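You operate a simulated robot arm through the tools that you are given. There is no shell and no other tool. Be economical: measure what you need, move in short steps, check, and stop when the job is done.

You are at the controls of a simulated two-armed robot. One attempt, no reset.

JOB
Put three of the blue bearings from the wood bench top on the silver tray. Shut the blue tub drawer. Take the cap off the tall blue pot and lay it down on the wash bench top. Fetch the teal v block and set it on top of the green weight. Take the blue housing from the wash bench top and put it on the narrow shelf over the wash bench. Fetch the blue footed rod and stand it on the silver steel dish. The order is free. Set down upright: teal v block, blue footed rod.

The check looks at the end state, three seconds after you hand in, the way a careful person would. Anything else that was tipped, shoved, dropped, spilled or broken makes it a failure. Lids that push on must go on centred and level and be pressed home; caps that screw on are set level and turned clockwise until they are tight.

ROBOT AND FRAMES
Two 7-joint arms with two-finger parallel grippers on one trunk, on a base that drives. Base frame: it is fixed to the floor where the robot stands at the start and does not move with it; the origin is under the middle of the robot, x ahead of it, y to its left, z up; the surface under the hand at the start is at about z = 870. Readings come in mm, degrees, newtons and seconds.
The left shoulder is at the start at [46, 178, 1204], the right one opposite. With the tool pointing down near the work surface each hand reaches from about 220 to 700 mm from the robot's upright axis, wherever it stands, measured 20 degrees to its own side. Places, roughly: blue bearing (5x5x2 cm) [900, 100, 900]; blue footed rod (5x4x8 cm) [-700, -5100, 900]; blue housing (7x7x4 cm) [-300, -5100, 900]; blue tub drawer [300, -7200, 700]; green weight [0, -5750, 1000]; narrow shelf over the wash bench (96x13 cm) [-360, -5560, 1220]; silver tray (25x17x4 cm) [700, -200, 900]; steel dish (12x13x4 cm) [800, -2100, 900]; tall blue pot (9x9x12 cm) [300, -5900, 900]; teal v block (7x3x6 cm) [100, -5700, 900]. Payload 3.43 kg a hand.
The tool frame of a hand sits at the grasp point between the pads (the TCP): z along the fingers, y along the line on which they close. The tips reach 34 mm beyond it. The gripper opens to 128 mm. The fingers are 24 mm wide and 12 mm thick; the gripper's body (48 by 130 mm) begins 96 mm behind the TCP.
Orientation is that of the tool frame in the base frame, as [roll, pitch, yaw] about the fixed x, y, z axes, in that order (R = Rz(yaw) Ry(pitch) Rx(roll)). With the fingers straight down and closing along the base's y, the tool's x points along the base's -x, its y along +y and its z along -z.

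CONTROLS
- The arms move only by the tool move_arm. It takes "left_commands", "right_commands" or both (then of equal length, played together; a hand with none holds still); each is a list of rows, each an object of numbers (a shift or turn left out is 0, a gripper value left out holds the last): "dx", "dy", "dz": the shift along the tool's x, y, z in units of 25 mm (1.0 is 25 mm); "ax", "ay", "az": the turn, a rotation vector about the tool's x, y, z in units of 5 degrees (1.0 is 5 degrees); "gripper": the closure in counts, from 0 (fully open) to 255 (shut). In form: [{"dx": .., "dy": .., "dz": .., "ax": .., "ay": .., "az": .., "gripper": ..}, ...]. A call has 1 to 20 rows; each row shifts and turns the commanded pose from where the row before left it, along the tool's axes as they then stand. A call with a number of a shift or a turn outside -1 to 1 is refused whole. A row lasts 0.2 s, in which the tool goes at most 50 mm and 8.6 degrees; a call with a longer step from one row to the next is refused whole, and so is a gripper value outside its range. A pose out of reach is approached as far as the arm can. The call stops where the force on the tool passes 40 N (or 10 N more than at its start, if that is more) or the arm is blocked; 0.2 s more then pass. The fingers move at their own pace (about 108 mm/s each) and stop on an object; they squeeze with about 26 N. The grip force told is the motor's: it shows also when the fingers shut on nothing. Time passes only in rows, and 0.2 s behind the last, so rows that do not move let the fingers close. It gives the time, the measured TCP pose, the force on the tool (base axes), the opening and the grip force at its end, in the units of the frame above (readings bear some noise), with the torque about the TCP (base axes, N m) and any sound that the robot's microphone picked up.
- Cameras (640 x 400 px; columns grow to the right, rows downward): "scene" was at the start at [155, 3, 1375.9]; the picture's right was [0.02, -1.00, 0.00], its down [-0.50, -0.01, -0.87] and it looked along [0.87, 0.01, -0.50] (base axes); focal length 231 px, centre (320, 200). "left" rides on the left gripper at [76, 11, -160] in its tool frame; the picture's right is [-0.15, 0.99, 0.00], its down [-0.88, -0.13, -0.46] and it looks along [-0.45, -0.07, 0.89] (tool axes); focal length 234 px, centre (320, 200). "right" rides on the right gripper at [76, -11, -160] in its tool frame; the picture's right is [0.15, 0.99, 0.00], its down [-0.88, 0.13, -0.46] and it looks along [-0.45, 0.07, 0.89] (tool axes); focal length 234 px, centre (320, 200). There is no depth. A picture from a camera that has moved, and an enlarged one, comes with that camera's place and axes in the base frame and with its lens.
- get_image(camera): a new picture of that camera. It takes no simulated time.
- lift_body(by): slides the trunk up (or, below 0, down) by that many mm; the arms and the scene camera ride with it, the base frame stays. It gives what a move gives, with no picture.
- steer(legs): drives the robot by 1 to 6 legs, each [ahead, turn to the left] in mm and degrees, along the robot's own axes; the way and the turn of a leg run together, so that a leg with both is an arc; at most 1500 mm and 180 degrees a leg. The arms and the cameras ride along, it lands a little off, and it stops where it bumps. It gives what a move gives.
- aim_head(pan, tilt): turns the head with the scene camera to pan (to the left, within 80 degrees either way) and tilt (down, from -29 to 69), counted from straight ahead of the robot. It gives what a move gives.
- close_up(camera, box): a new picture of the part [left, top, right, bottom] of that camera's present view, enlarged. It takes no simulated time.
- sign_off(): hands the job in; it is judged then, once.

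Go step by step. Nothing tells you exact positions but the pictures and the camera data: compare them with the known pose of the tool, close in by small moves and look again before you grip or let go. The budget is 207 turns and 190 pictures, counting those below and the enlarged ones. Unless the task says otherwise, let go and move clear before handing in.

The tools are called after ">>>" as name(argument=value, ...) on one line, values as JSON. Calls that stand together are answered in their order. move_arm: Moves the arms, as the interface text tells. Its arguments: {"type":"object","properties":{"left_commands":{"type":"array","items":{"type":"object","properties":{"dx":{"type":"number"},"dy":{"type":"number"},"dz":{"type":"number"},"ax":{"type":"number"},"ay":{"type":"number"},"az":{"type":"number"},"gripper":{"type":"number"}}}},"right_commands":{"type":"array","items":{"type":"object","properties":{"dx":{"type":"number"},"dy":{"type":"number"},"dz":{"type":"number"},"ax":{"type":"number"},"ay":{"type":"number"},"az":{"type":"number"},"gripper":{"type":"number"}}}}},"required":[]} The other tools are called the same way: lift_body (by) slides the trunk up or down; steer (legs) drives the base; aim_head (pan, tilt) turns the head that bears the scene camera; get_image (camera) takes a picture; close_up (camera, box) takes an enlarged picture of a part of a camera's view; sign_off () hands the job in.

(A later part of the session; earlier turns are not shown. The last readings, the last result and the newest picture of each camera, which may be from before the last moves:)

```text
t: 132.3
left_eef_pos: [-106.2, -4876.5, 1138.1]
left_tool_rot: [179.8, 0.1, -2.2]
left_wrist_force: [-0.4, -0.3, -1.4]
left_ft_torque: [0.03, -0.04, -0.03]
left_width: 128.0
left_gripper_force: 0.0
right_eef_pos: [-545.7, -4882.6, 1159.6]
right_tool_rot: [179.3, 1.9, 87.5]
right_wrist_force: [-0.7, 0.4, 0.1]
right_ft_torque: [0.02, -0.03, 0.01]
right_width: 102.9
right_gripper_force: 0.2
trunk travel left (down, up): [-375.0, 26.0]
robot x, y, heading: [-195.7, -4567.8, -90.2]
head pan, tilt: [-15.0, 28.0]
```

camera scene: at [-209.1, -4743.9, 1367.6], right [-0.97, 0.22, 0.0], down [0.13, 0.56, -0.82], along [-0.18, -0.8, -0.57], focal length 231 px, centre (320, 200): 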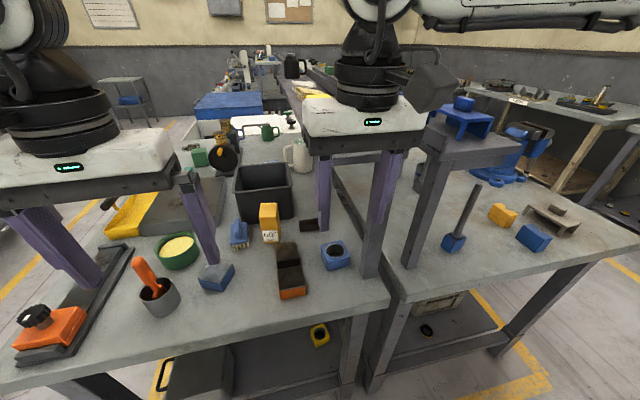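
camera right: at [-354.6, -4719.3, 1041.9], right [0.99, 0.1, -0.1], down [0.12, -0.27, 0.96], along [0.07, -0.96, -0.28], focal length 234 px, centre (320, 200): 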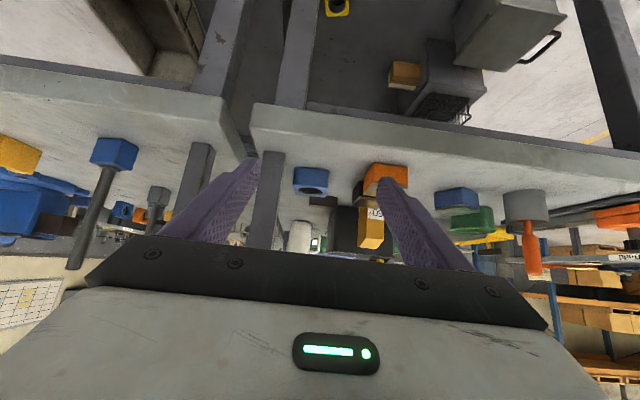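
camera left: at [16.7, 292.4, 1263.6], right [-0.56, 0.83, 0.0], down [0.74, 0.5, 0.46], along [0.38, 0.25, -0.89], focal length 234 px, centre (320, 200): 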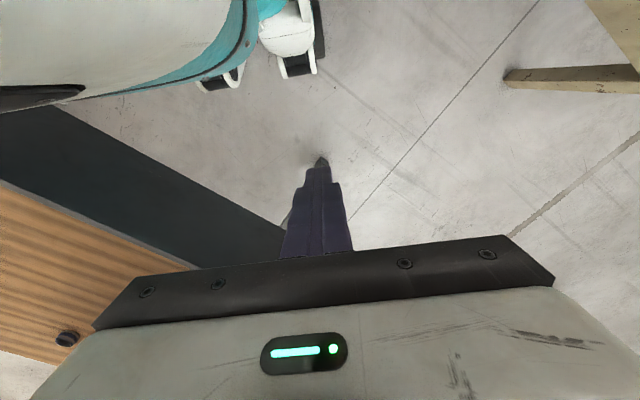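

>>> move_arm(left_commands=[{"dy": 1, "az": -0.44}, {"dy": 1}, {"dy": 1}, {"dy": 1}, {"dy": 1}, {"dy": 1}, {"dy": 1}, {"dy": 1}, {"dy": 1, "ay": -1}, {"dy": 1, "ay": -1}, {"ay": -1}, {"ay": -1}, {"ay": -1}, {"ay": -1}, {"ay": -1}, {"ay": -1}, {"ay": -1}])

>>> get_image(camera="left")

>>> get_image(camera="scene")

```text
t: 135.9
left_eef_pos: [-126.0, -4857.0, 1171.6]
left_tool_rot: [179.8, 45.1, -0.1]
left_wrist_force: [0.2, -0.7, -0.2]
left_ft_torque: [0.01, 0.0, 0.01]
left_width: 127.8
left_gripper_force: 0.1
left hand out of reach, approached as far as the arm can: row 1, 2, 3, 4, 5, 6, 7, 8, 9, 10, 11, 12, 13, 14, 15, 16, 17
right_eef_pos: [-545.1, -4882.5, 1160.8]
right_tool_rot: [179.3, 2.0, 87.6]
right_wrist_force: [-0.4, 0.8, -0.1]
right_ft_torque: [-0.04, -0.05, 0.0]
right_width: 102.9
right_gripper_force: 0.1
trunk travel left (down, up): [-375.0, 26.0]
robot x, y, heading: [-196.2, -4568.7, -90.1]
head pan, tilt: [-15.0, 28.0]
```

```text
130 pictures are left
camera left: at [40.9, -4868.7, 1229.3], right [-0.1, -0.99, 0.11], down [-0.3, 0.13, 0.94], along [-0.95, 0.07, -0.31], focal length 234 px, centre (320, 200)
```

left: 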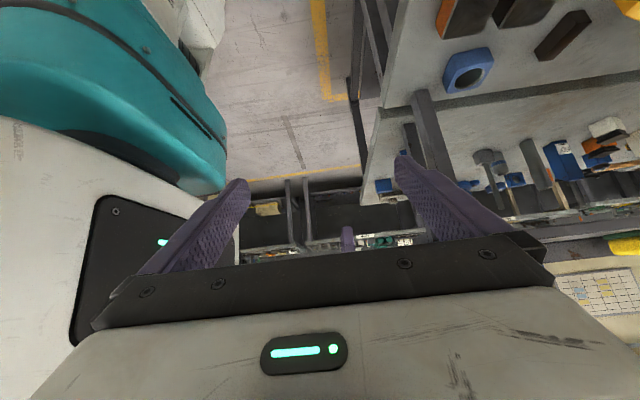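

```text
129 pictures are left
camera scene: at [-219.2, -4725.4, 1378.6], right [-0.97, 0.26, 0.0], down [0.12, 0.45, -0.88], along [-0.23, -0.85, -0.47], focal length 231 px, centre (320, 200)
```

scene: 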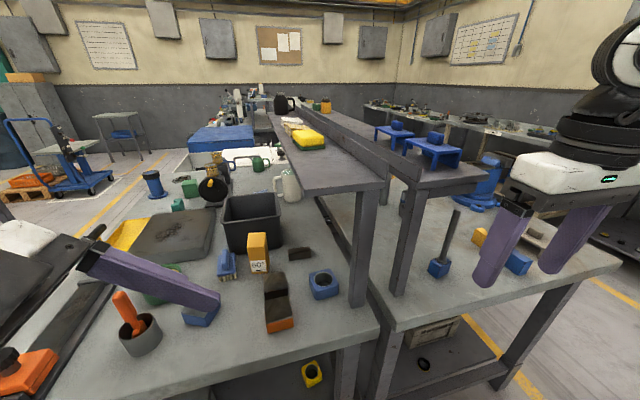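

The left hand hit a wrist limit in that direction. I'll face the housing diagonally instead: back off, go to about (20,-4590), and turn to heading -135°.

>>> move_arm(left_commands=[{"ay": 1}, {"ay": 1}, {"ay": 1}, {"ay": 1}, {"ay": 1}, {"ay": 1}, {"ay": 1}, {"ay": 1}, {"ay": 1}, {"az": -1}, {"az": -1}, {"az": -1}, {"az": -1}, {"az": -1}, {"az": -1}, {"az": -1}, {"az": -1}, {"az": -1}])

>>> steer(legs=[[-200, 0], [0, 45], [310, 0], [0, -90]])

>>> aim_head(pan=10, tilt=35)

>>> get_image(camera="scene")

```text
t: 139.7
left_eef_pos: [-126.3, -4856.8, 1171.8]
left_tool_rot: [179.9, 0.2, 45.0]
left_wrist_force: [0.2, 0.3, -0.5]
left_ft_torque: [-0.02, 0.01, -0.02]
left_width: 128.0
left_gripper_force: 0.2
right_eef_pos: [-545.0, -4882.5, 1160.9]
right_tool_rot: [179.4, 2.1, 87.5]
right_wrist_force: [-0.5, 0.5, -0.8]
right_ft_torque: [-0.02, 0.0, -0.01]
right_width: 102.9
right_gripper_force: 0.0
trunk travel left (down, up): [-375.0, 26.0]
robot x, y, heading: [-193.1, -4570.2, -90.3]
head pan, tilt: [-15.0, 28.0]
```

```text
t: 148.8
left_eef_pos: [-118.1, -4840.2, 1170.8]
left_tool_rot: [179.8, 0.1, 2.5]
left_wrist_force: [0.1, -0.5, 0.2]
left_ft_torque: [0.0, 0.0, 0.0]
left_width: 127.8
left_gripper_force: 0.1
right_eef_pos: [-445.2, -4577.7, 1161.7]
right_tool_rot: [179.3, 1.9, 45.2]
right_wrist_force: [-0.3, 0.0, 1.0]
right_ft_torque: [-0.02, -0.02, -0.01]
right_width: 102.6
right_gripper_force: 0.1
trunk travel left (down, up): [-375.0, 26.0]
robot x, y, heading: [25.9, -4582.3, -132.4]
head pan, tilt: [-15.0, 28.0]
```

```text
t: 149.7
left_eef_pos: [-118.4, -4841.8, 1170.5]
left_tool_rot: [180.0, 0.1, 2.6]
left_wrist_force: [-0.1, -0.4, -0.1]
left_ft_torque: [0.01, -0.04, 0.01]
left_width: 127.8
left_gripper_force: 0.1
right_eef_pos: [-445.1, -4577.2, 1161.0]
right_tool_rot: [179.3, 2.0, 45.2]
right_wrist_force: [0.1, 0.1, 0.6]
right_ft_torque: [-0.02, 0.0, 0.02]
right_width: 102.9
right_gripper_force: 0.0
trunk travel left (down, up): [-375.0, 26.0]
robot x, y, heading: [32.5, -4583.1, -132.5]
head pan, tilt: [10.0, 35.0]
```

```text
128 pictures are left
camera scene: at [-67.9, -4707.2, 1367.6], right [-0.84, 0.54, 0.0], down [0.31, 0.48, -0.82], along [-0.44, -0.69, -0.57], focal length 231 px, centre (320, 200)
```

scene: 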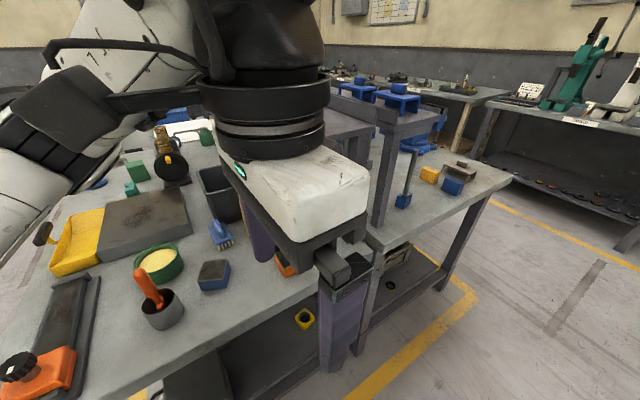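

The hand yaw is now right for this heading. I'll advance over the bench and tilt.

>>> move_arm(left_commands=[{"dy": 1}, {"dy": 1}, {"dy": 1}, {"dy": 1}, {"dy": 1}, {"dy": 1}, {"dy": 1}, {"dy": 1}, {"dy": 1, "ay": -1, "az": 0.5}, {"dy": 1, "ay": -1}, {"dy": 1, "ay": -1}, {"ay": -1}, {"ay": -1}, {"ay": -1}, {"ay": -1}, {"ay": -1}, {"ay": -1}])

>>> get_image(camera="left")

>>> get_image(camera="scene")

```text
t: 153.3
left_eef_pos: [-109.6, -5068.0, 1167.1]
left_tool_rot: [-176.9, 41.5, 5.3]
left_wrist_force: [-1.2, -0.1, -0.3]
left_ft_torque: [-0.02, -0.01, 0.03]
left_width: 128.2
left_gripper_force: 0.0
left hand out of reach, approached as far as the arm can: row 10, 11, 12, 14, 15, 16, 17
right_eef_pos: [-445.7, -4577.5, 1160.2]
right_tool_rot: [179.3, 2.0, 45.3]
right_wrist_force: [-0.4, 0.8, -0.3]
right_ft_torque: [-0.03, -0.02, 0.03]
right_width: 103.0
right_gripper_force: 0.1
trunk travel left (down, up): [-375.0, 26.0]
robot x, y, heading: [28.6, -4581.0, -132.6]
head pan, tilt: [10.0, 35.0]
```

```text
127 pictures are left
camera left: at [53.5, -5072.2, 1235.4], right [-0.05, -1.0, 0.06], down [-0.36, 0.07, 0.93], along [-0.93, 0.03, -0.36], focal length 234 px, centre (320, 200)
```

left: 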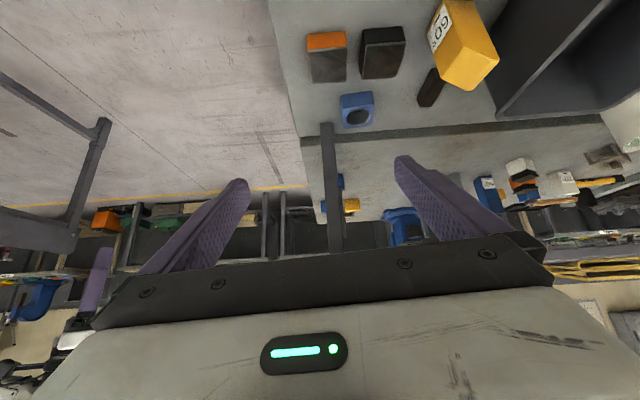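

```text
126 pictures are left
camera scene: at [-69.4, -4706.4, 1367.6], right [-0.84, 0.54, 0.0], down [0.31, 0.48, -0.82], along [-0.44, -0.69, -0.57], focal length 231 px, centre (320, 200)
```

scene: 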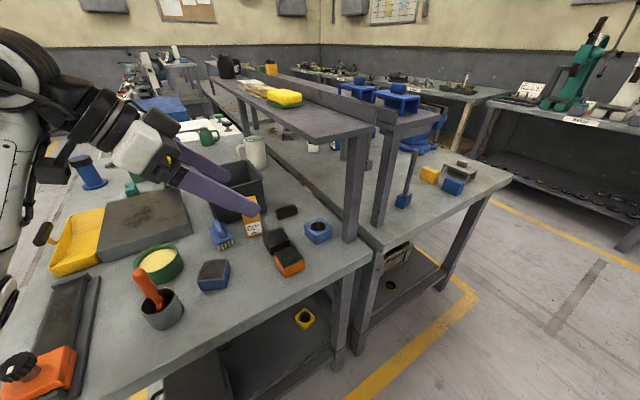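

>>> move_arm(left_commands=[{"dz": 1, "dx": 0.1}, {"dz": 1, "dx": 0.1}, {"dz": 1, "dx": 0.1}, {"dz": 1, "dx": 0.1, "gripper": 60}, {"dz": 1, "dx": 0.1}, {}])

>>> get_image(camera="left")

```text
t: 154.7
left_eef_pos: [-182.6, -5068.6, 1063.2]
left_tool_rot: [-176.8, 41.5, 5.3]
left_wrist_force: [-0.3, -0.6, -0.7]
left_ft_torque: [0.0, -0.01, 0.0]
left_width: 97.7
left_gripper_force: 0.2
right_eef_pos: [-444.8, -4577.7, 1160.1]
right_tool_rot: [179.4, 2.0, 45.2]
right_wrist_force: [0.4, 0.3, -0.6]
right_ft_torque: [-0.01, 0.02, 0.0]
right_width: 103.0
right_gripper_force: 0.1
trunk travel left (down, up): [-375.0, 26.0]
robot x, y, heading: [26.9, -4581.8, -132.2]
head pan, tilt: [10.0, 35.0]
```

```text
125 pictures are left
camera left: at [-18.3, -5073.4, 1131.8], right [-0.05, -1.0, 0.06], down [-0.36, 0.07, 0.93], along [-0.93, 0.03, -0.36], focal length 234 px, centre (320, 200)
```

left: 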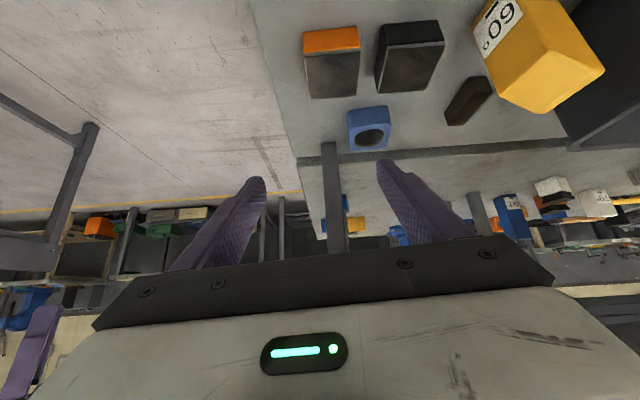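

>>> move_arm(left_commands=[{"az": 0.8, "ay": -0.6, "dy": 0.8}, {"dy": 0.8}, {"dy": 0.8}, {"dy": 0.85}, {"dz": 1, "dx": -0.1}, {"dz": 1, "dx": -0.1}, {"dz": 1, "dx": -0.1}, {"dz": 1, "dx": -0.1}, {}])

>>> get_image(camera="left")

>>> close_up(camera="scene", box=[200, 120, 400, 280])

```text
t: 156.7
left_eef_pos: [-252.4, -5081.1, 997.9]
left_tool_rot: [-176.8, 41.5, 5.3]
left_wrist_force: [-0.1, -0.1, -0.2]
left_ft_torque: [0.03, -0.02, 0.03]
left_width: 97.8
left_gripper_force: 0.0
left hand out of reach, approached as far as the arm can: row 1, 2, 3, 4
right_eef_pos: [-444.8, -4577.6, 1159.5]
right_tool_rot: [179.3, 2.0, 45.3]
right_wrist_force: [0.2, -0.5, 0.4]
right_ft_torque: [0.04, -0.02, 0.01]
right_width: 103.1
right_gripper_force: 0.0
trunk travel left (down, up): [-375.0, 26.0]
robot x, y, heading: [28.2, -4582.8, -132.6]
head pan, tilt: [10.0, 35.0]
```

```text
124 pictures are left
camera left: at [-88.4, -5086.5, 1065.8], right [-0.05, -1.0, 0.06], down [-0.36, 0.07, 0.93], along [-0.93, 0.03, -0.36], focal length 234 px, centre (320, 200)
```

left: 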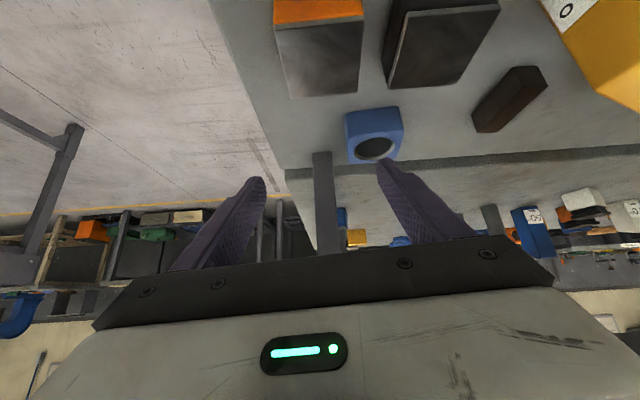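

```text
2.50 times, centred on (300, 200) of scene
camera zoom: at [-67.6, -4707.2, 1367.6], right [-0.84, 0.54, 0.0], down [0.31, 0.48, -0.82], along [-0.44, -0.69, -0.57], focal length 578 px, centre (370, 200)
```

zoom: 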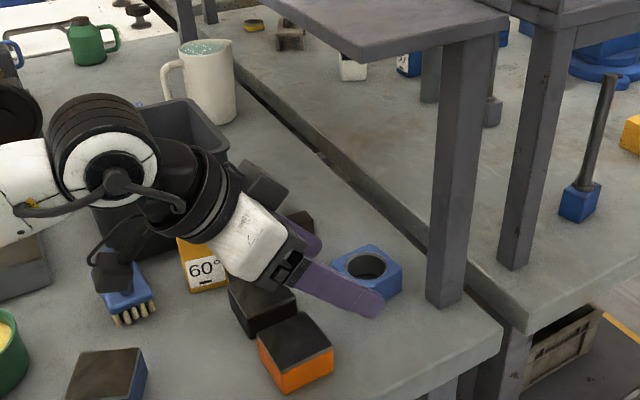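

The reach in this posture ends short of the housing, so I'll back the hand up and drive about 105 mm closer.

>>> move_arm(left_commands=[{"dz": -1}, {"dz": -1}, {"dz": -1}, {"dz": -1}, {"dz": -1}, {"dz": -0.5}])

>>> steer(legs=[[105, 0]])

>>> move_arm(left_commands=[{"az": 0.8, "ay": -0.6}, {}])

>>> get_image(camera="left")

```text
t: 158.1
left_eef_pos: [-167.9, -5080.9, 1095.3]
left_tool_rot: [-176.8, 41.4, 5.6]
left_wrist_force: [-0.2, 0.0, -0.4]
left_ft_torque: [0.0, 0.04, 0.05]
left_width: 97.9
left_gripper_force: 0.0
left hand out of reach, approached as far as the arm can: row 6
right_eef_pos: [-444.2, -4578.0, 1160.5]
right_tool_rot: [179.4, 2.0, 45.2]
right_wrist_force: [0.1, -0.3, 0.3]
right_ft_torque: [0.04, -0.04, 0.0]
right_width: 102.9
right_gripper_force: 0.0
trunk travel left (down, up): [-375.0, 26.0]
robot x, y, heading: [30.3, -4580.1, -132.6]
head pan, tilt: [10.0, 35.0]
```

```text
t: 159.3
left_eef_pos: [-238.4, -5156.3, 1095.2]
left_tool_rot: [-176.8, 41.3, 5.6]
left_wrist_force: [-0.8, 0.1, 0.5]
left_ft_torque: [0.02, 0.01, 0.0]
left_width: 97.9
left_gripper_force: 0.1
right_eef_pos: [-514.4, -4654.1, 1160.7]
right_tool_rot: [179.4, 1.9, 45.3]
right_wrist_force: [-0.8, 0.3, 0.1]
right_ft_torque: [0.01, -0.01, -0.01]
right_width: 102.7
right_gripper_force: 0.1
trunk travel left (down, up): [-375.0, 26.0]
robot x, y, heading: [-39.6, -4655.3, -132.7]
head pan, tilt: [10.0, 35.0]
```

```text
t: 159.9
left_eef_pos: [-238.0, -5157.1, 1095.2]
left_tool_rot: [-176.9, 41.5, 5.4]
left_wrist_force: [-0.7, -0.2, 0.0]
left_ft_torque: [0.0, 0.0, 0.02]
left_width: 97.9
left_gripper_force: 0.1
left hand out of reach, approached as far as the arm can: row 1
right_eef_pos: [-513.2, -4653.6, 1159.9]
right_tool_rot: [179.4, 2.0, 45.2]
right_wrist_force: [-1.0, 0.1, 1.0]
right_ft_torque: [0.01, -0.01, 0.0]
right_width: 103.0
right_gripper_force: 0.1
trunk travel left (down, up): [-375.0, 26.0]
robot x, y, heading: [-47.7, -4656.8, -132.4]
head pan, tilt: [10.0, 35.0]
```

```text
122 pictures are left
camera left: at [-73.3, -5159.9, 1164.1], right [-0.05, -1.0, 0.06], down [-0.36, 0.07, 0.93], along [-0.93, 0.03, -0.36], focal length 234 px, centre (320, 200)
```

left: 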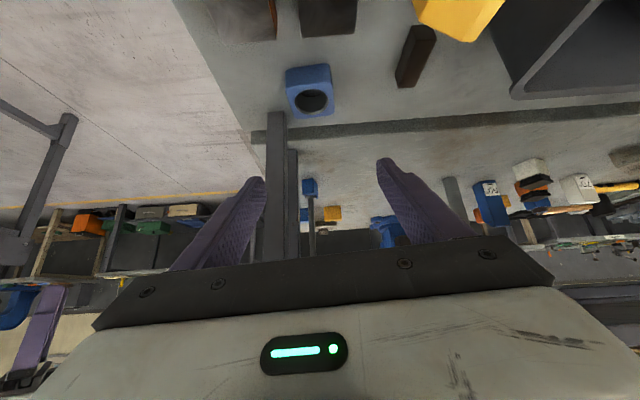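

>>> steer(legs=[[0, -5.5]])

>>> move_arm(left_commands=[{"dx": 1}, {"dx": 1}, {"dx": 1, "dy": 0.5}, {"dx": 0.5}, {"dz": 1}, {"dz": 1}, {}])

>>> get_image(camera="left")

>>> close_up(camera="scene", box=[200, 120, 400, 280])

```text
t: 160.8
left_eef_pos: [-284.5, -5135.6, 1095.7]
left_tool_rot: [-176.9, 41.5, 0.1]
left_wrist_force: [-0.4, -0.3, -0.3]
left_ft_torque: [-0.04, -0.02, 0.01]
left_width: 97.9
left_gripper_force: 0.1
right_eef_pos: [-510.9, -4609.4, 1161.0]
right_tool_rot: [179.4, 1.9, 39.8]
right_wrist_force: [-0.5, 0.1, -0.9]
right_ft_torque: [-0.03, 0.02, 0.01]
right_width: 103.0
right_gripper_force: 0.1
trunk travel left (down, up): [-375.0, 26.0]
robot x, y, heading: [-40.2, -4658.3, -137.7]
head pan, tilt: [10.0, 35.0]
```

```text
t: 162.4
left_eef_pos: [-264.9, -5116.5, 998.1]
left_tool_rot: [-176.9, 41.4, 0.1]
left_wrist_force: [-0.3, 1.2, 0.2]
left_ft_torque: [-0.02, 0.01, 0.0]
left_width: 97.9
left_gripper_force: 0.0
left hand out of reach, approached as far as the arm can: row 1, 2, 3, 4
right_eef_pos: [-511.7, -4608.7, 1159.6]
right_tool_rot: [179.4, 1.9, 39.8]
right_wrist_force: [0.3, -0.1, 1.1]
right_ft_torque: [0.03, 0.0, 0.02]
right_width: 103.0
right_gripper_force: 0.0
trunk travel left (down, up): [-375.0, 26.0]
robot x, y, heading: [-42.8, -4657.2, -137.8]
head pan, tilt: [10.0, 35.0]
```

```text
121 pictures are left
camera left: at [-101.2, -5136.3, 1066.6], right [-0.14, -0.99, 0.06], down [-0.35, 0.1, 0.93], along [-0.92, 0.11, -0.36], focal length 234 px, centre (320, 200)
```

left: 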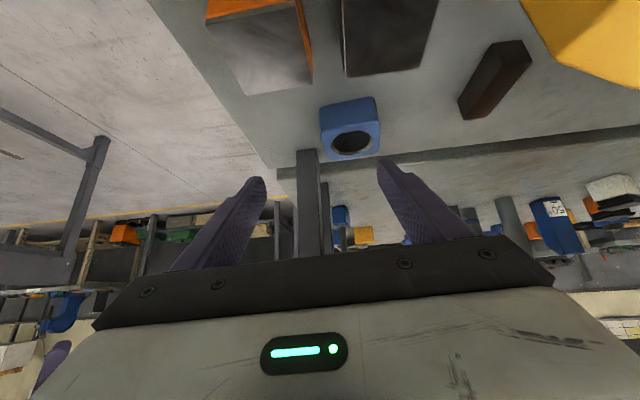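

```text
2.50 times, centred on (300, 200) of scene
camera zoom: at [-148.6, -4773.6, 1367.6], right [-0.79, 0.61, 0.0], down [0.35, 0.45, -0.82], along [-0.5, -0.65, -0.57], focal length 578 px, centre (370, 200)
```

zoom: 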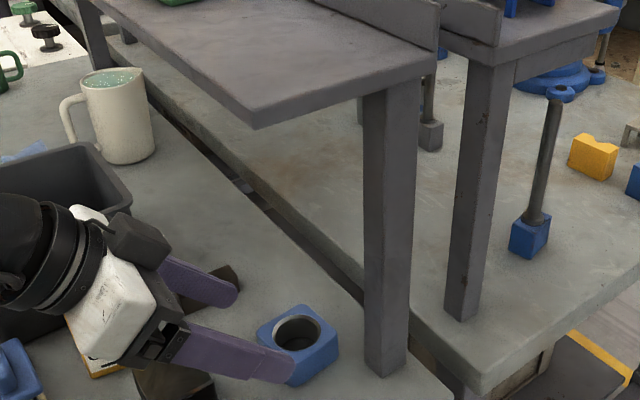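

I'll make the remaining sideways correction with the base: turn 4° left and go 28 mm forward, then advance along the finger axis.

>>> steer(legs=[[0, 4], [28, 0]])

>>> move_arm(left_commands=[{"dz": 1}, {"dz": 1}, {}])

>>> get_image(camera="left")

>>> close_up(camera="scene", box=[200, 120, 400, 280])

```text
t: 163.7
left_eef_pos: [-251.5, -5152.4, 998.0]
left_tool_rot: [-176.8, 41.4, 4.2]
left_wrist_force: [0.5, 0.6, 1.0]
left_ft_torque: [0.04, 0.01, -0.05]
left_width: 97.8
left_gripper_force: 0.0
right_eef_pos: [-533.5, -4663.0, 1160.6]
right_tool_rot: [179.4, 1.9, 43.8]
right_wrist_force: [-0.6, 0.7, -0.3]
right_ft_torque: [0.02, -0.03, 0.01]
right_width: 103.2
right_gripper_force: 0.1
trunk travel left (down, up): [-375.0, 26.0]
robot x, y, heading: [-58.8, -4675.3, -133.8]
head pan, tilt: [10.0, 35.0]
```

```text
t: 164.5
left_eef_pos: [-284.4, -5151.9, 961.5]
left_tool_rot: [-176.9, 41.5, 4.1]
left_wrist_force: [0.4, 0.5, 0.0]
left_ft_torque: [-0.01, 0.0, 0.01]
left_width: 98.0
left_gripper_force: 0.0
right_eef_pos: [-533.6, -4661.3, 1161.2]
right_tool_rot: [179.3, 2.0, 43.9]
right_wrist_force: [0.4, 0.0, 0.3]
right_ft_torque: [-0.01, 0.02, 0.0]
right_width: 103.2
right_gripper_force: 0.0
trunk travel left (down, up): [-375.0, 26.0]
robot x, y, heading: [-63.8, -4676.0, -134.0]
head pan, tilt: [10.0, 35.0]
```

```text
119 pictures are left
camera left: at [-120.1, -5159.8, 1029.4], right [-0.07, -1.0, 0.06], down [-0.36, 0.08, 0.93], along [-0.93, 0.05, -0.36], focal length 234 px, centre (320, 200)
```

left: 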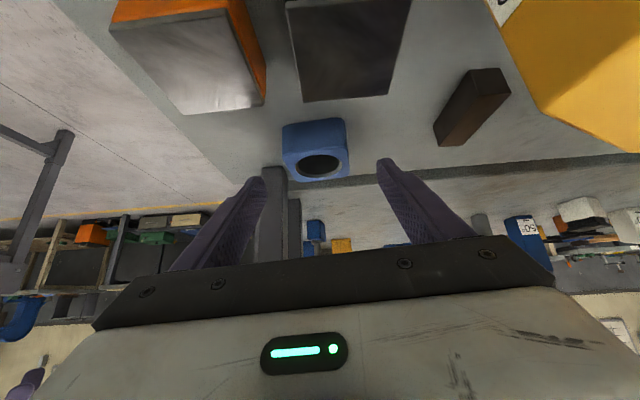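

```text
2.50 times, centred on (300, 200) of scene
camera zoom: at [-159.5, -4801.0, 1367.6], right [-0.83, 0.56, 0.0], down [0.32, 0.48, -0.82], along [-0.46, -0.68, -0.57], focal length 578 px, centre (370, 200)
```

zoom: 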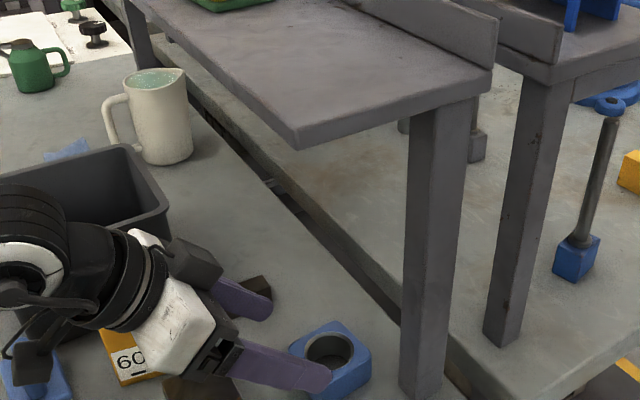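

The hand lines up with the housing. I'll slide in along the finger axis and grip.

>>> move_arm(left_commands=[{"dz": 0.8}, {"dz": 0.8}, {"dz": 0.7}, {"dz": 0.5}, {}])

>>> get_image(camera="left")

>>> close_up(camera="scene", box=[200, 120, 400, 280])

```text
t: 165.7
left_eef_pos: [-331.5, -5151.6, 908.6]
left_tool_rot: [-176.9, 41.5, 4.2]
left_wrist_force: [0.0, -0.5, 0.2]
left_ft_torque: [0.0, 0.0, 0.04]
left_width: 97.9
left_gripper_force: 0.2
right_eef_pos: [-531.7, -4662.9, 1160.2]
right_tool_rot: [179.4, 2.0, 43.9]
right_wrist_force: [0.2, -0.2, -0.9]
right_ft_torque: [0.03, 0.03, 0.0]
right_width: 103.0
right_gripper_force: 0.1
trunk travel left (down, up): [-375.0, 26.0]
robot x, y, heading: [-59.3, -4679.0, -133.8]
head pan, tilt: [10.0, 35.0]
```

```text
117 pictures are left
camera left: at [-166.8, -5159.6, 977.2], right [-0.07, -1.0, 0.06], down [-0.36, 0.08, 0.93], along [-0.93, 0.05, -0.36], focal length 234 px, centre (320, 200)
```

left: 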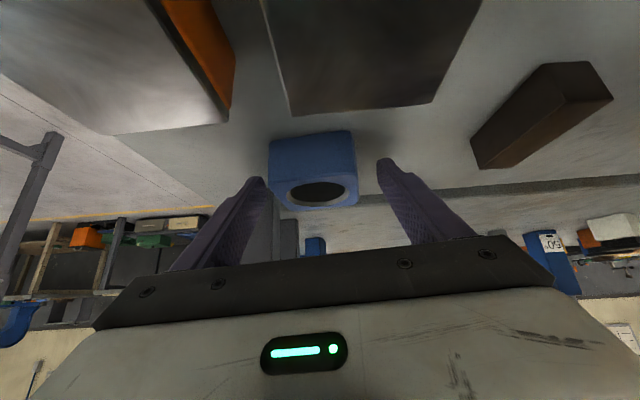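

```text
2.50 times, centred on (300, 200) of scene
camera zoom: at [-159.6, -4801.0, 1367.6], right [-0.83, 0.56, 0.0], down [0.32, 0.48, -0.82], along [-0.46, -0.68, -0.57], focal length 578 px, centre (370, 200)
```

zoom: 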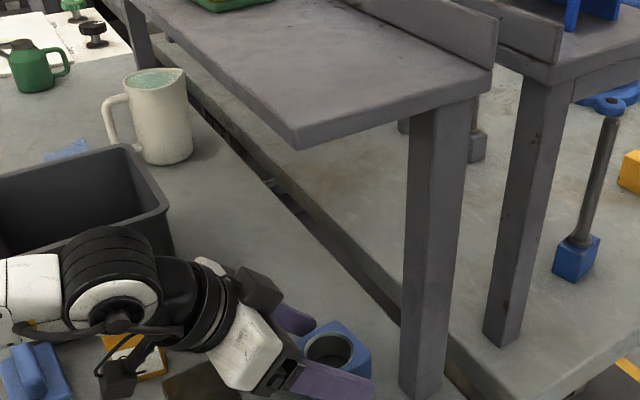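

>>> move_arm(left_commands=[{"gripper": 255}, {"gripper": 255}, {"gripper": 255}, {"gripper": 255}, {"dz": -0.8}, {"dz": -0.8}, {"dz": -0.8}, {"dz": -0.8}])

>>> get_image(camera="left")

>>> get_image(camera="scene")

```text
t: 167.5
left_eef_pos: [-276.6, -5152.1, 969.5]
left_tool_rot: [-176.8, 41.4, 4.2]
left_wrist_force: [-0.2, 0.2, -2.2]
left_ft_torque: [-0.02, -0.03, -0.01]
left_width: 65.8
left_gripper_force: 26.0
right_eef_pos: [-532.2, -4662.0, 1161.0]
right_tool_rot: [179.4, 2.0, 43.8]
right_wrist_force: [-0.7, -0.6, -0.6]
right_ft_torque: [0.01, 0.01, -0.01]
right_width: 103.1
right_gripper_force: 0.0
trunk travel left (down, up): [-375.0, 26.0]
robot x, y, heading: [-59.6, -4680.0, -134.0]
head pan, tilt: [10.0, 35.0]
```

```text
115 pictures are left
camera left: at [-112.8, -5159.5, 1037.7], right [-0.07, -1.0, 0.06], down [-0.36, 0.08, 0.93], along [-0.93, 0.05, -0.37], focal length 234 px, centre (320, 200)
```

left: 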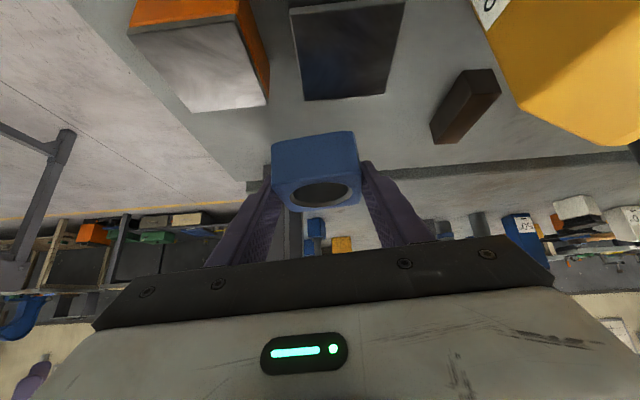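

```text
114 pictures are left
camera scene: at [-159.5, -4801.1, 1367.6], right [-0.83, 0.56, 0.0], down [0.32, 0.48, -0.82], along [-0.46, -0.68, -0.57], focal length 231 px, centre (320, 200)
```

scene: 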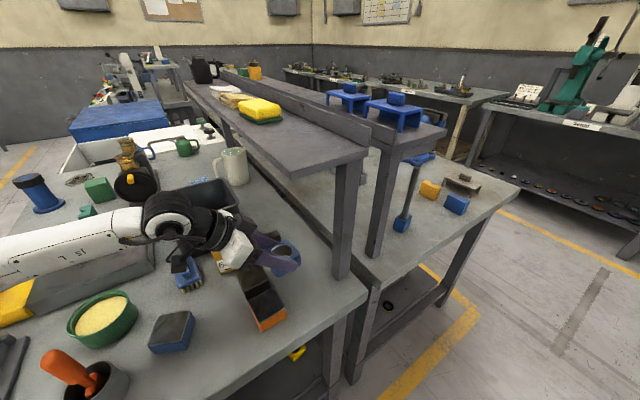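

The housing is held. I'll pull back clear of the shelf edge, then lift above shelf height.

>>> move_arm(left_commands=[{"dz": -1}, {"dz": -1}, {"dz": -1}, {"dz": -1}, {"dz": -1}, {"dz": -1}, {"dz": -0.75, "dx": -0.66}, {"dz": -0.75, "dx": -0.66}, {"dz": -0.75, "dx": -0.66}, {"dz": -0.75, "dx": -0.66}, {"dz": -0.75, "dx": -0.66}, {"dz": -0.75, "dx": -0.66}, {"dz": -0.75, "dx": -0.66}, {"dz": -0.75, "dx": -0.66}, {"dz": -0.75, "dx": -0.66}])

>>> get_image(camera="scene")

```text
t: 170.7
left_eef_pos: [-202.5, -5146.1, 1289.1]
left_tool_rot: [-176.9, 41.3, 4.3]
left_wrist_force: [0.2, -0.1, -2.4]
left_ft_torque: [-0.01, -0.01, -0.02]
left_width: 65.6
left_gripper_force: 25.8
left hand out of reach, approached as far as the arm can: row 4, 5, 6
right_eef_pos: [-533.5, -4661.7, 1160.2]
right_tool_rot: [179.5, 2.0, 43.8]
right_wrist_force: [-0.3, 0.5, 0.5]
right_ft_torque: [0.0, -0.02, -0.01]
right_width: 102.9
right_gripper_force: 0.2
trunk travel left (down, up): [-375.0, 26.0]
robot x, y, heading: [-62.4, -4675.8, -133.6]
head pan, tilt: [10.0, 35.0]
```

```text
113 pictures are left
camera scene: at [-159.9, -4800.9, 1367.6], right [-0.83, 0.56, 0.0], down [0.32, 0.48, -0.82], along [-0.46, -0.68, -0.57], focal length 231 px, centre (320, 200)
```

scene: 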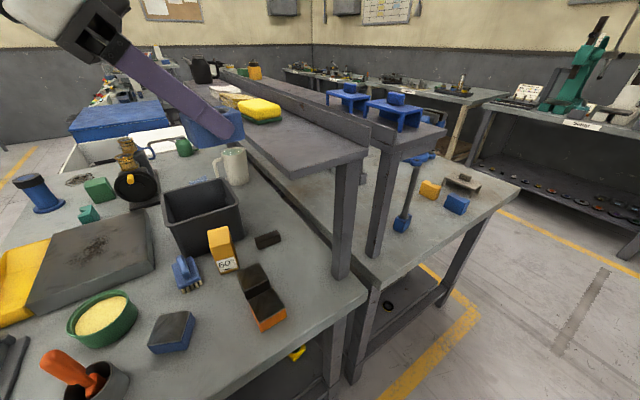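

>>> move_arm(left_commands=[{"dx": -0.75, "dz": 0.66, "dy": -0.12}, {"dx": -0.75, "dz": 0.66, "dy": -0.12}, {"dx": -0.75, "dz": 0.66, "dy": -0.12}, {"dx": -0.75, "dz": 0.66, "dy": -0.12}, {"dx": -0.75, "dz": 0.66, "dy": -0.12}, {"dx": -0.33, "dz": 0.29}, {}])

>>> get_image(camera="scene")

>>> get_image(camera="left")

```text
t: 172.3
left_eef_pos: [-338.1, -5138.0, 1290.2]
left_tool_rot: [-176.9, 41.6, 4.2]
left_wrist_force: [-0.3, -0.4, -2.4]
left_ft_torque: [-0.02, -0.02, -0.01]
left_width: 65.5
left_gripper_force: 26.1
right_eef_pos: [-533.2, -4662.1, 1160.5]
right_tool_rot: [179.4, 1.9, 43.8]
right_wrist_force: [0.6, -0.3, 0.4]
right_ft_torque: [-0.01, -0.03, -0.04]
right_width: 102.9
right_gripper_force: 0.0
trunk travel left (down, up): [-375.0, 26.0]
robot x, y, heading: [-66.8, -4674.4, -133.8]
head pan, tilt: [10.0, 35.0]
```

```text
112 pictures are left
camera scene: at [-159.7, -4801.2, 1367.6], right [-0.83, 0.56, 0.0], down [0.32, 0.48, -0.82], along [-0.46, -0.68, -0.57], focal length 231 px, centre (320, 200)
```

scene: 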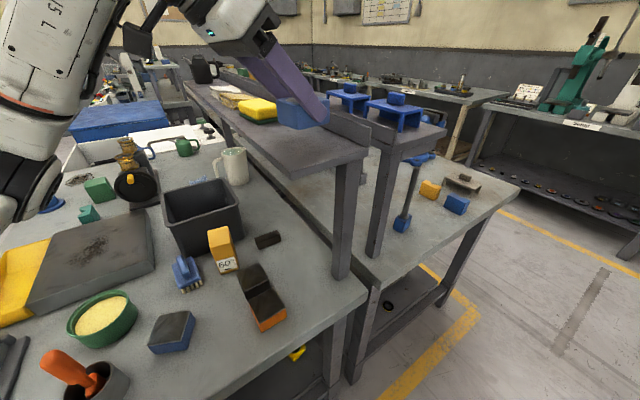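

```text
111 pictures are left
camera left: at [-174.8, -5145.7, 1358.5], right [-0.07, -1.0, 0.06], down [-0.36, 0.08, 0.93], along [-0.93, 0.05, -0.36], focal length 234 px, centre (320, 200)
```

left: 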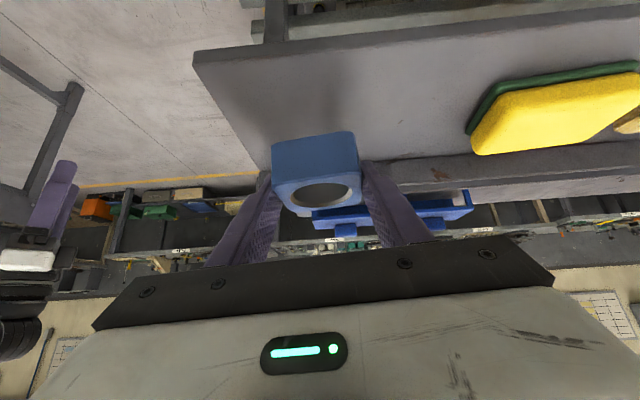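

>>> move_arm(left_commands=[{"dx": 0.33, "dz": 0.37}, {"dx": 0.33, "dz": 0.37}, {}])

>>> close_up(camera="scene", box=[220, 60, 400, 200])

```text
t: 173.1
left_eef_pos: [-338.3, -5135.7, 1266.5]
left_tool_rot: [-176.9, 41.6, 4.2]
left_wrist_force: [-0.7, 0.5, -2.1]
left_ft_torque: [0.0, 0.01, -0.02]
left_width: 65.6
left_gripper_force: 26.1
right_eef_pos: [-532.5, -4661.9, 1161.5]
right_tool_rot: [179.5, 2.2, 43.7]
right_wrist_force: [0.0, -1.2, -0.2]
right_ft_torque: [0.0, -0.01, 0.02]
right_width: 102.9
right_gripper_force: 0.1
trunk travel left (down, up): [-375.0, 26.0]
robot x, y, heading: [-62.1, -4677.1, -133.8]
head pan, tilt: [10.0, 35.0]
```

```text
2.86 times, centred on (310, 130) of scene
camera zoom: at [-159.8, -4801.2, 1367.6], right [-0.83, 0.56, 0.0], down [0.32, 0.48, -0.82], along [-0.46, -0.68, -0.57], focal length 660 px, centre (349, 400)
```

zoom: 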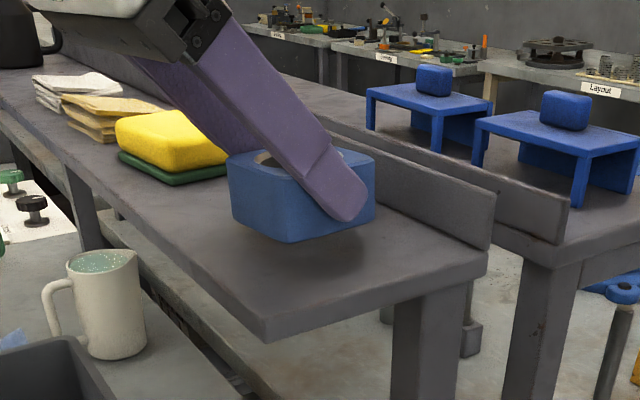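

>>> move_arm(left_commands=[{"dx": 0.13, "dz": 0.15}, {"dx": 0.13, "dz": 0.15}, {}])

>>> close_up(camera="scene", box=[260, 90, 380, 190])

```text
t: 173.9
left_eef_pos: [-338.0, -5136.8, 1256.1]
left_tool_rot: [-176.9, 41.5, 4.2]
left_wrist_force: [0.2, -0.5, -1.6]
left_ft_torque: [0.01, -0.02, -0.01]
left_width: 65.7
left_gripper_force: 25.8
right_eef_pos: [-532.6, -4663.4, 1160.9]
right_tool_rot: [179.4, 2.0, 43.8]
right_wrist_force: [-0.2, -0.1, -0.4]
right_ft_torque: [0.0, 0.01, -0.01]
right_width: 103.1
right_gripper_force: 0.1
trunk travel left (down, up): [-375.0, 26.0]
robot x, y, heading: [-62.7, -4680.6, -134.1]
head pan, tilt: [10.0, 35.0]
```

```text
4.00 times, centred on (320, 140) of scene
camera zoom: at [-159.8, -4801.2, 1367.6], right [-0.83, 0.56, 0.0], down [0.32, 0.48, -0.82], along [-0.46, -0.68, -0.57], focal length 925 px, centre (320, 440)
```

zoom: 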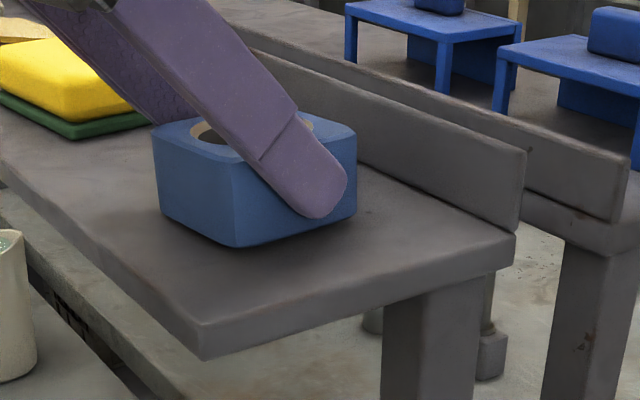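

>>> move_arm(left_commands=[{"dx": 0.06, "dz": 0.07}, {"dx": 0.06, "dz": 0.07}, {}])

```text
t: 174.7
left_eef_pos: [-337.5, -5135.4, 1253.2]
left_tool_rot: [-177.1, 41.9, 4.1]
left_wrist_force: [-1.3, -4.7, 15.1]
left_ft_torque: [-0.69, -0.12, 0.0]
left_width: 65.6
left_gripper_force: 26.1
right_eef_pos: [-533.1, -4662.7, 1161.3]
right_tool_rot: [179.5, 2.1, 43.8]
right_wrist_force: [0.3, -0.3, 0.1]
right_ft_torque: [0.0, 0.02, -0.01]
right_width: 102.8
right_gripper_force: 0.0
trunk travel left (down, up): [-375.0, 26.0]
robot x, y, heading: [-63.0, -4678.7, -133.9]
head pan, tilt: [10.0, 35.0]
```

The housing has touched down on the shelf. I'll open and withdraw along the finger axis.

>>> move_arm(left_commands=[{"gripper": 95}, {"gripper": 95}, {"gripper": 95}, {"dz": -1}, {"dz": -1}, {"dz": -1}, {"dz": -1}, {"dz": -0.75, "dx": -0.66}, {"dz": -0.75, "dx": -0.66}])

>>> get_image(camera="scene")

```text
t: 176.7
left_eef_pos: [-271.2, -5139.1, 1373.4]
left_tool_rot: [-177.0, 41.5, 4.0]
left_wrist_force: [-0.1, 0.1, -0.3]
left_ft_torque: [0.01, -0.02, 0.01]
left_width: 80.3
left_gripper_force: 0.1
right_eef_pos: [-533.0, -4663.3, 1161.1]
right_tool_rot: [179.3, 2.1, 43.8]
right_wrist_force: [-0.1, 0.8, -1.0]
right_ft_torque: [-0.03, 0.01, -0.03]
right_width: 102.9
right_gripper_force: 0.0
trunk travel left (down, up): [-375.0, 26.0]
robot x, y, heading: [-56.6, -4674.7, -133.8]
head pan, tilt: [10.0, 35.0]
```

```text
108 pictures are left
camera scene: at [-159.7, -4800.7, 1367.6], right [-0.83, 0.56, 0.0], down [0.32, 0.48, -0.82], along [-0.46, -0.68, -0.57], focal length 231 px, centre (320, 200)
```

scene: 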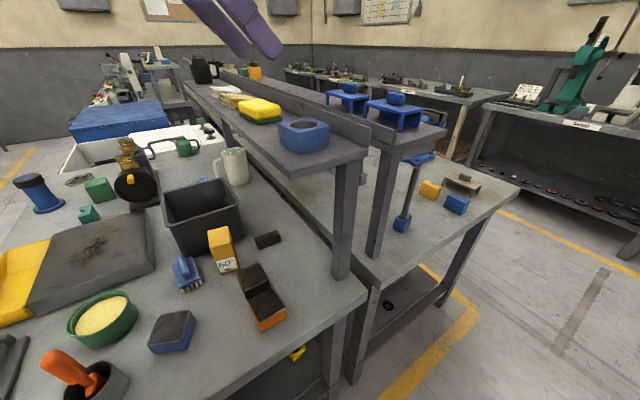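

The housing sits on the shelf. Next I'll look at the pot, teal block and green weight area.

>>> close_up(camera="scene", box=[0, 120, 200, 240])

```text
3.20 times, centred on (100, 180) of scene
camera zoom: at [-159.7, -4800.7, 1367.6], right [-0.83, 0.56, 0.0], down [0.32, 0.48, -0.82], along [-0.46, -0.68, -0.57], focal length 740 px, centre (1024, 264)
```

zoom: 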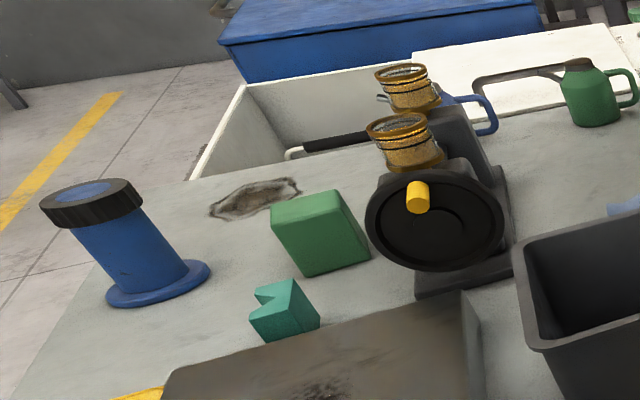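

Reversing out from the bench first, then I'll bring the arms back to the neutral carrying pose.

>>> steer(legs=[[-350, 0]])

>>> move_arm(left_commands=[{"ay": 1}, {"ay": 1}, {"ay": 1}, {"ay": 1}, {"ay": 1}, {"ay": 1}, {"ay": 1}, {"ay": 1}, {"ay": 0.3, "az": -1}, {"az": -1, "dz": 1}, {"az": -1, "dz": 1}, {"az": -1, "dz": 1}, {"az": -1, "dz": 1}, {"az": -1, "dz": 1}, {"az": -1, "dz": 1}, {"az": -1}])

```text
t: 179.0
left_eef_pos: [-30.1, -4886.2, 1373.7]
left_tool_rot: [-176.9, 41.4, 3.9]
left_wrist_force: [0.1, -0.6, 0.2]
left_ft_torque: [-0.02, 0.02, -0.03]
left_width: 80.6
left_gripper_force: 0.1
right_eef_pos: [-291.1, -4409.9, 1160.6]
right_tool_rot: [179.4, 2.0, 43.5]
right_wrist_force: [0.0, -1.2, 0.5]
right_ft_torque: [-0.06, 0.02, -0.02]
right_width: 103.2
right_gripper_force: 0.1
trunk travel left (down, up): [-375.0, 26.0]
robot x, y, heading: [180.6, -4424.1, -134.1]
head pan, tilt: [10.0, 35.0]
```

```text
t: 182.4
left_eef_pos: [-17.0, -4825.4, 1178.2]
left_tool_rot: [-178.3, -1.5, 41.9]
left_wrist_force: [0.2, -0.4, 0.1]
left_ft_torque: [-0.01, -0.01, 0.0]
left_width: 80.0
left_gripper_force: 0.1
left hand out of reach, approached as far as the arm can: row 4, 5, 6, 7, 8
right_eef_pos: [-291.6, -4408.6, 1160.6]
right_tool_rot: [179.5, 1.9, 43.4]
right_wrist_force: [-0.5, 0.1, 0.7]
right_ft_torque: [-0.02, -0.02, 0.0]
right_width: 102.9
right_gripper_force: 0.1
trunk travel left (down, up): [-375.0, 26.0]
robot x, y, heading: [178.4, -4425.4, -134.0]
head pan, tilt: [10.0, 35.0]
```

>>> steer(legs=[[0, 104]])

>>> aim_head(pan=-35, tilt=20)

>>> get_image(camera="scene")

```text
t: 187.0
left_eef_pos: [610.1, -4543.1, 1179.6]
left_tool_rot: [-178.2, -1.5, 142.8]
left_wrist_force: [0.0, -0.5, 0.6]
left_ft_torque: [-0.01, 0.03, -0.01]
left_width: 80.6
left_gripper_force: 0.0
right_eef_pos: [254.8, -4893.7, 1160.8]
right_tool_rot: [179.4, 2.0, 144.6]
right_wrist_force: [-0.2, -0.5, 0.3]
right_ft_torque: [0.01, -0.01, -0.03]
right_width: 103.0
right_gripper_force: 0.1
trunk travel left (down, up): [-375.0, 26.0]
robot x, y, heading: [179.6, -4426.8, -33.0]
head pan, tilt: [10.0, 35.0]
```

```text
t: 188.1
left_eef_pos: [610.4, -4543.0, 1179.1]
left_tool_rot: [-178.2, -1.6, 142.9]
left_wrist_force: [0.2, -0.8, 0.0]
left_ft_torque: [-0.01, -0.02, -0.03]
left_width: 80.2
left_gripper_force: 0.1
right_eef_pos: [254.2, -4893.3, 1161.4]
right_tool_rot: [179.5, 2.0, 144.6]
right_wrist_force: [-0.2, 0.0, 0.1]
right_ft_torque: [0.02, 0.03, 0.01]
right_width: 102.9
right_gripper_force: 0.1
trunk travel left (down, up): [-375.0, 26.0]
robot x, y, heading: [183.9, -4428.4, -33.0]
head pan, tilt: [-35.0, 20.0]
```

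```text
106 pictures are left
camera scene: at [273.0, -4551.2, 1391.4], right [-0.93, -0.38, 0.0], down [-0.13, 0.32, -0.94], along [0.35, -0.87, -0.34], focal length 231 px, centre (320, 200)
```

scene: 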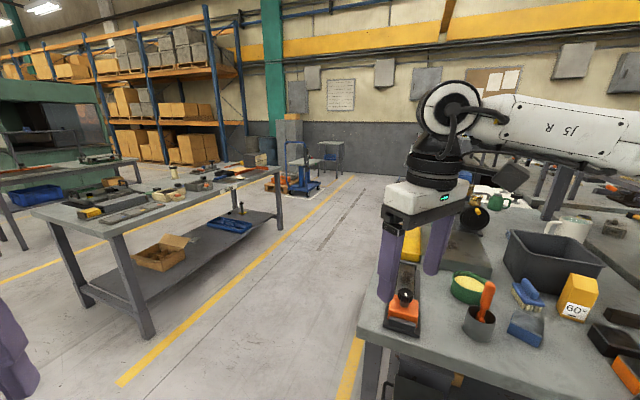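

The aisle east of the wash bench is wide. I'll drive to about (740,-5780) and face the bench.

>>> steer(legs=[[660, 0], [0, -57], [500, 0], [500, 0]])

>>> aim_head(pan=-70, tilt=30)

>>> get_image(camera="scene")

```text
t: 199.4
left_eef_pos: [856.5, -6207.6, 1178.0]
left_tool_rot: [-178.2, -1.6, 85.6]
left_wrist_force: [-0.2, -0.1, -0.4]
left_ft_torque: [-0.01, -0.01, 0.03]
left_width: 80.4
left_gripper_force: 0.0
right_eef_pos: [369.6, -6096.3, 1160.0]
right_tool_rot: [179.5, 1.9, 87.4]
right_wrist_force: [0.1, 0.0, -0.4]
right_ft_torque: [0.02, -0.01, 0.0]
right_width: 102.9
right_gripper_force: 0.1
trunk travel left (down, up): [-375.0, 26.0]
robot x, y, heading: [720.8, -5780.3, -90.4]
head pan, tilt: [-35.0, 20.0]
```

```text
t: 200.4
left_eef_pos: [856.8, -6207.5, 1179.1]
left_tool_rot: [-178.2, -1.6, 85.6]
left_wrist_force: [-0.2, 0.6, 0.3]
left_ft_torque: [0.01, -0.03, -0.01]
left_width: 80.3
left_gripper_force: 0.1
right_eef_pos: [369.2, -6095.2, 1160.6]
right_tool_rot: [179.3, 2.1, 87.4]
right_wrist_force: [0.2, -0.3, -0.3]
right_ft_torque: [-0.02, -0.03, 0.0]
right_width: 102.9
right_gripper_force: 0.0
trunk travel left (down, up): [-375.0, 26.0]
robot x, y, heading: [719.6, -5782.6, -90.4]
head pan, tilt: [-70.0, 30.0]
```

```text
105 pictures are left
camera scene: at [635.5, -5883.1, 1375.4], right [-0.34, 0.94, 0.0], down [0.47, 0.17, -0.87], along [-0.82, -0.29, -0.5], focal length 231 px, centre (320, 200)
```

scene: 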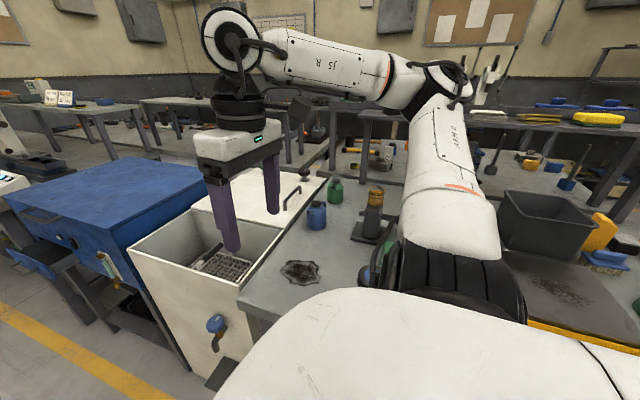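

>>> steer(legs=[[0, -89.6]])

>>> aim_head(pan=0, tilt=38)

>>> get_image(camera="scene")

```text
t: 204.5
left_eef_pos: [307.7, -5946.7, 1178.5]
left_tool_rot: [-178.3, -1.5, -0.3]
left_wrist_force: [0.8, 0.1, -0.3]
left_ft_torque: [-0.02, -0.01, 0.02]
left_width: 80.2
left_gripper_force: 0.1
right_eef_pos: [384.3, -5453.7, 1160.6]
right_tool_rot: [179.4, 2.0, 1.4]
right_wrist_force: [0.7, 0.7, -0.1]
right_ft_torque: [-0.01, -0.01, 0.01]
right_width: 102.9
right_gripper_force: 0.0
trunk travel left (down, up): [-375.0, 26.0]
robot x, y, heading: [723.0, -5780.2, -176.2]
head pan, tilt: [-70.0, 30.0]
```

```text
t: 205.9
left_eef_pos: [308.1, -5946.9, 1179.2]
left_tool_rot: [-178.2, -1.5, -0.4]
left_wrist_force: [-0.3, 0.0, -0.6]
left_ft_torque: [0.0, 0.0, 0.01]
left_width: 80.2
left_gripper_force: 0.1
right_eef_pos: [383.0, -5453.8, 1160.6]
right_tool_rot: [179.5, 2.0, 1.4]
right_wrist_force: [-0.3, -0.1, -0.6]
right_ft_torque: [0.0, 0.0, -0.02]
right_width: 102.9
right_gripper_force: 0.0
trunk travel left (down, up): [-375.0, 26.0]
robot x, y, heading: [722.0, -5783.7, -176.1]
head pan, tilt: [0.0, 38.0]
```

```text
104 pictures are left
camera scene: at [565.2, -5793.1, 1363.0], right [-0.07, 1.0, 0.0], down [0.61, 0.04, -0.79], along [-0.79, -0.05, -0.62], focal length 231 px, centre (320, 200)
```

scene: 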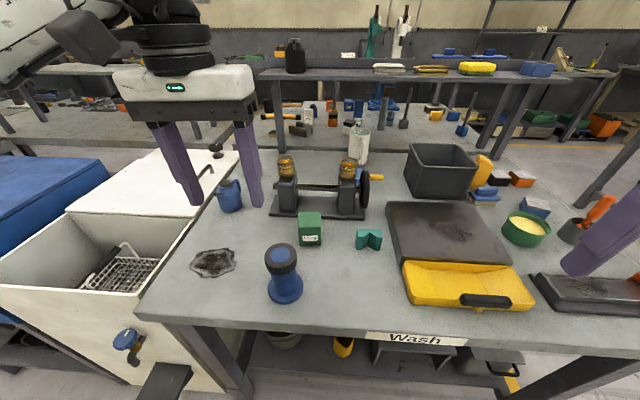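

>>> close_up(camera="scene", box=[230, 190, 430, 315])

```text
3.20 times, centred on (330, 252) of scene
camera zoom: at [565.2, -5793.1, 1363.0], right [-0.07, 1.0, 0.0], down [0.61, 0.04, -0.79], along [-0.79, -0.05, -0.62], focal length 740 px, centre (288, 32)
```

zoom: 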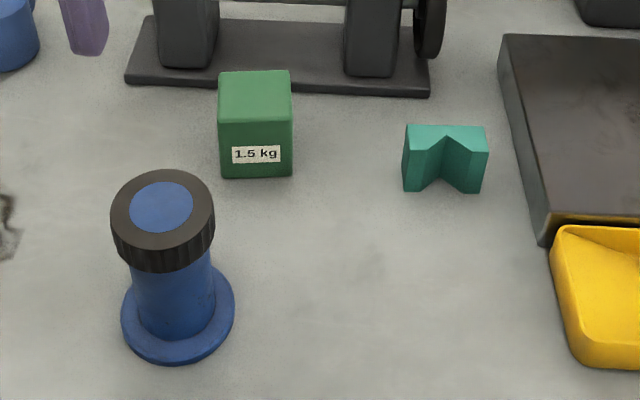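

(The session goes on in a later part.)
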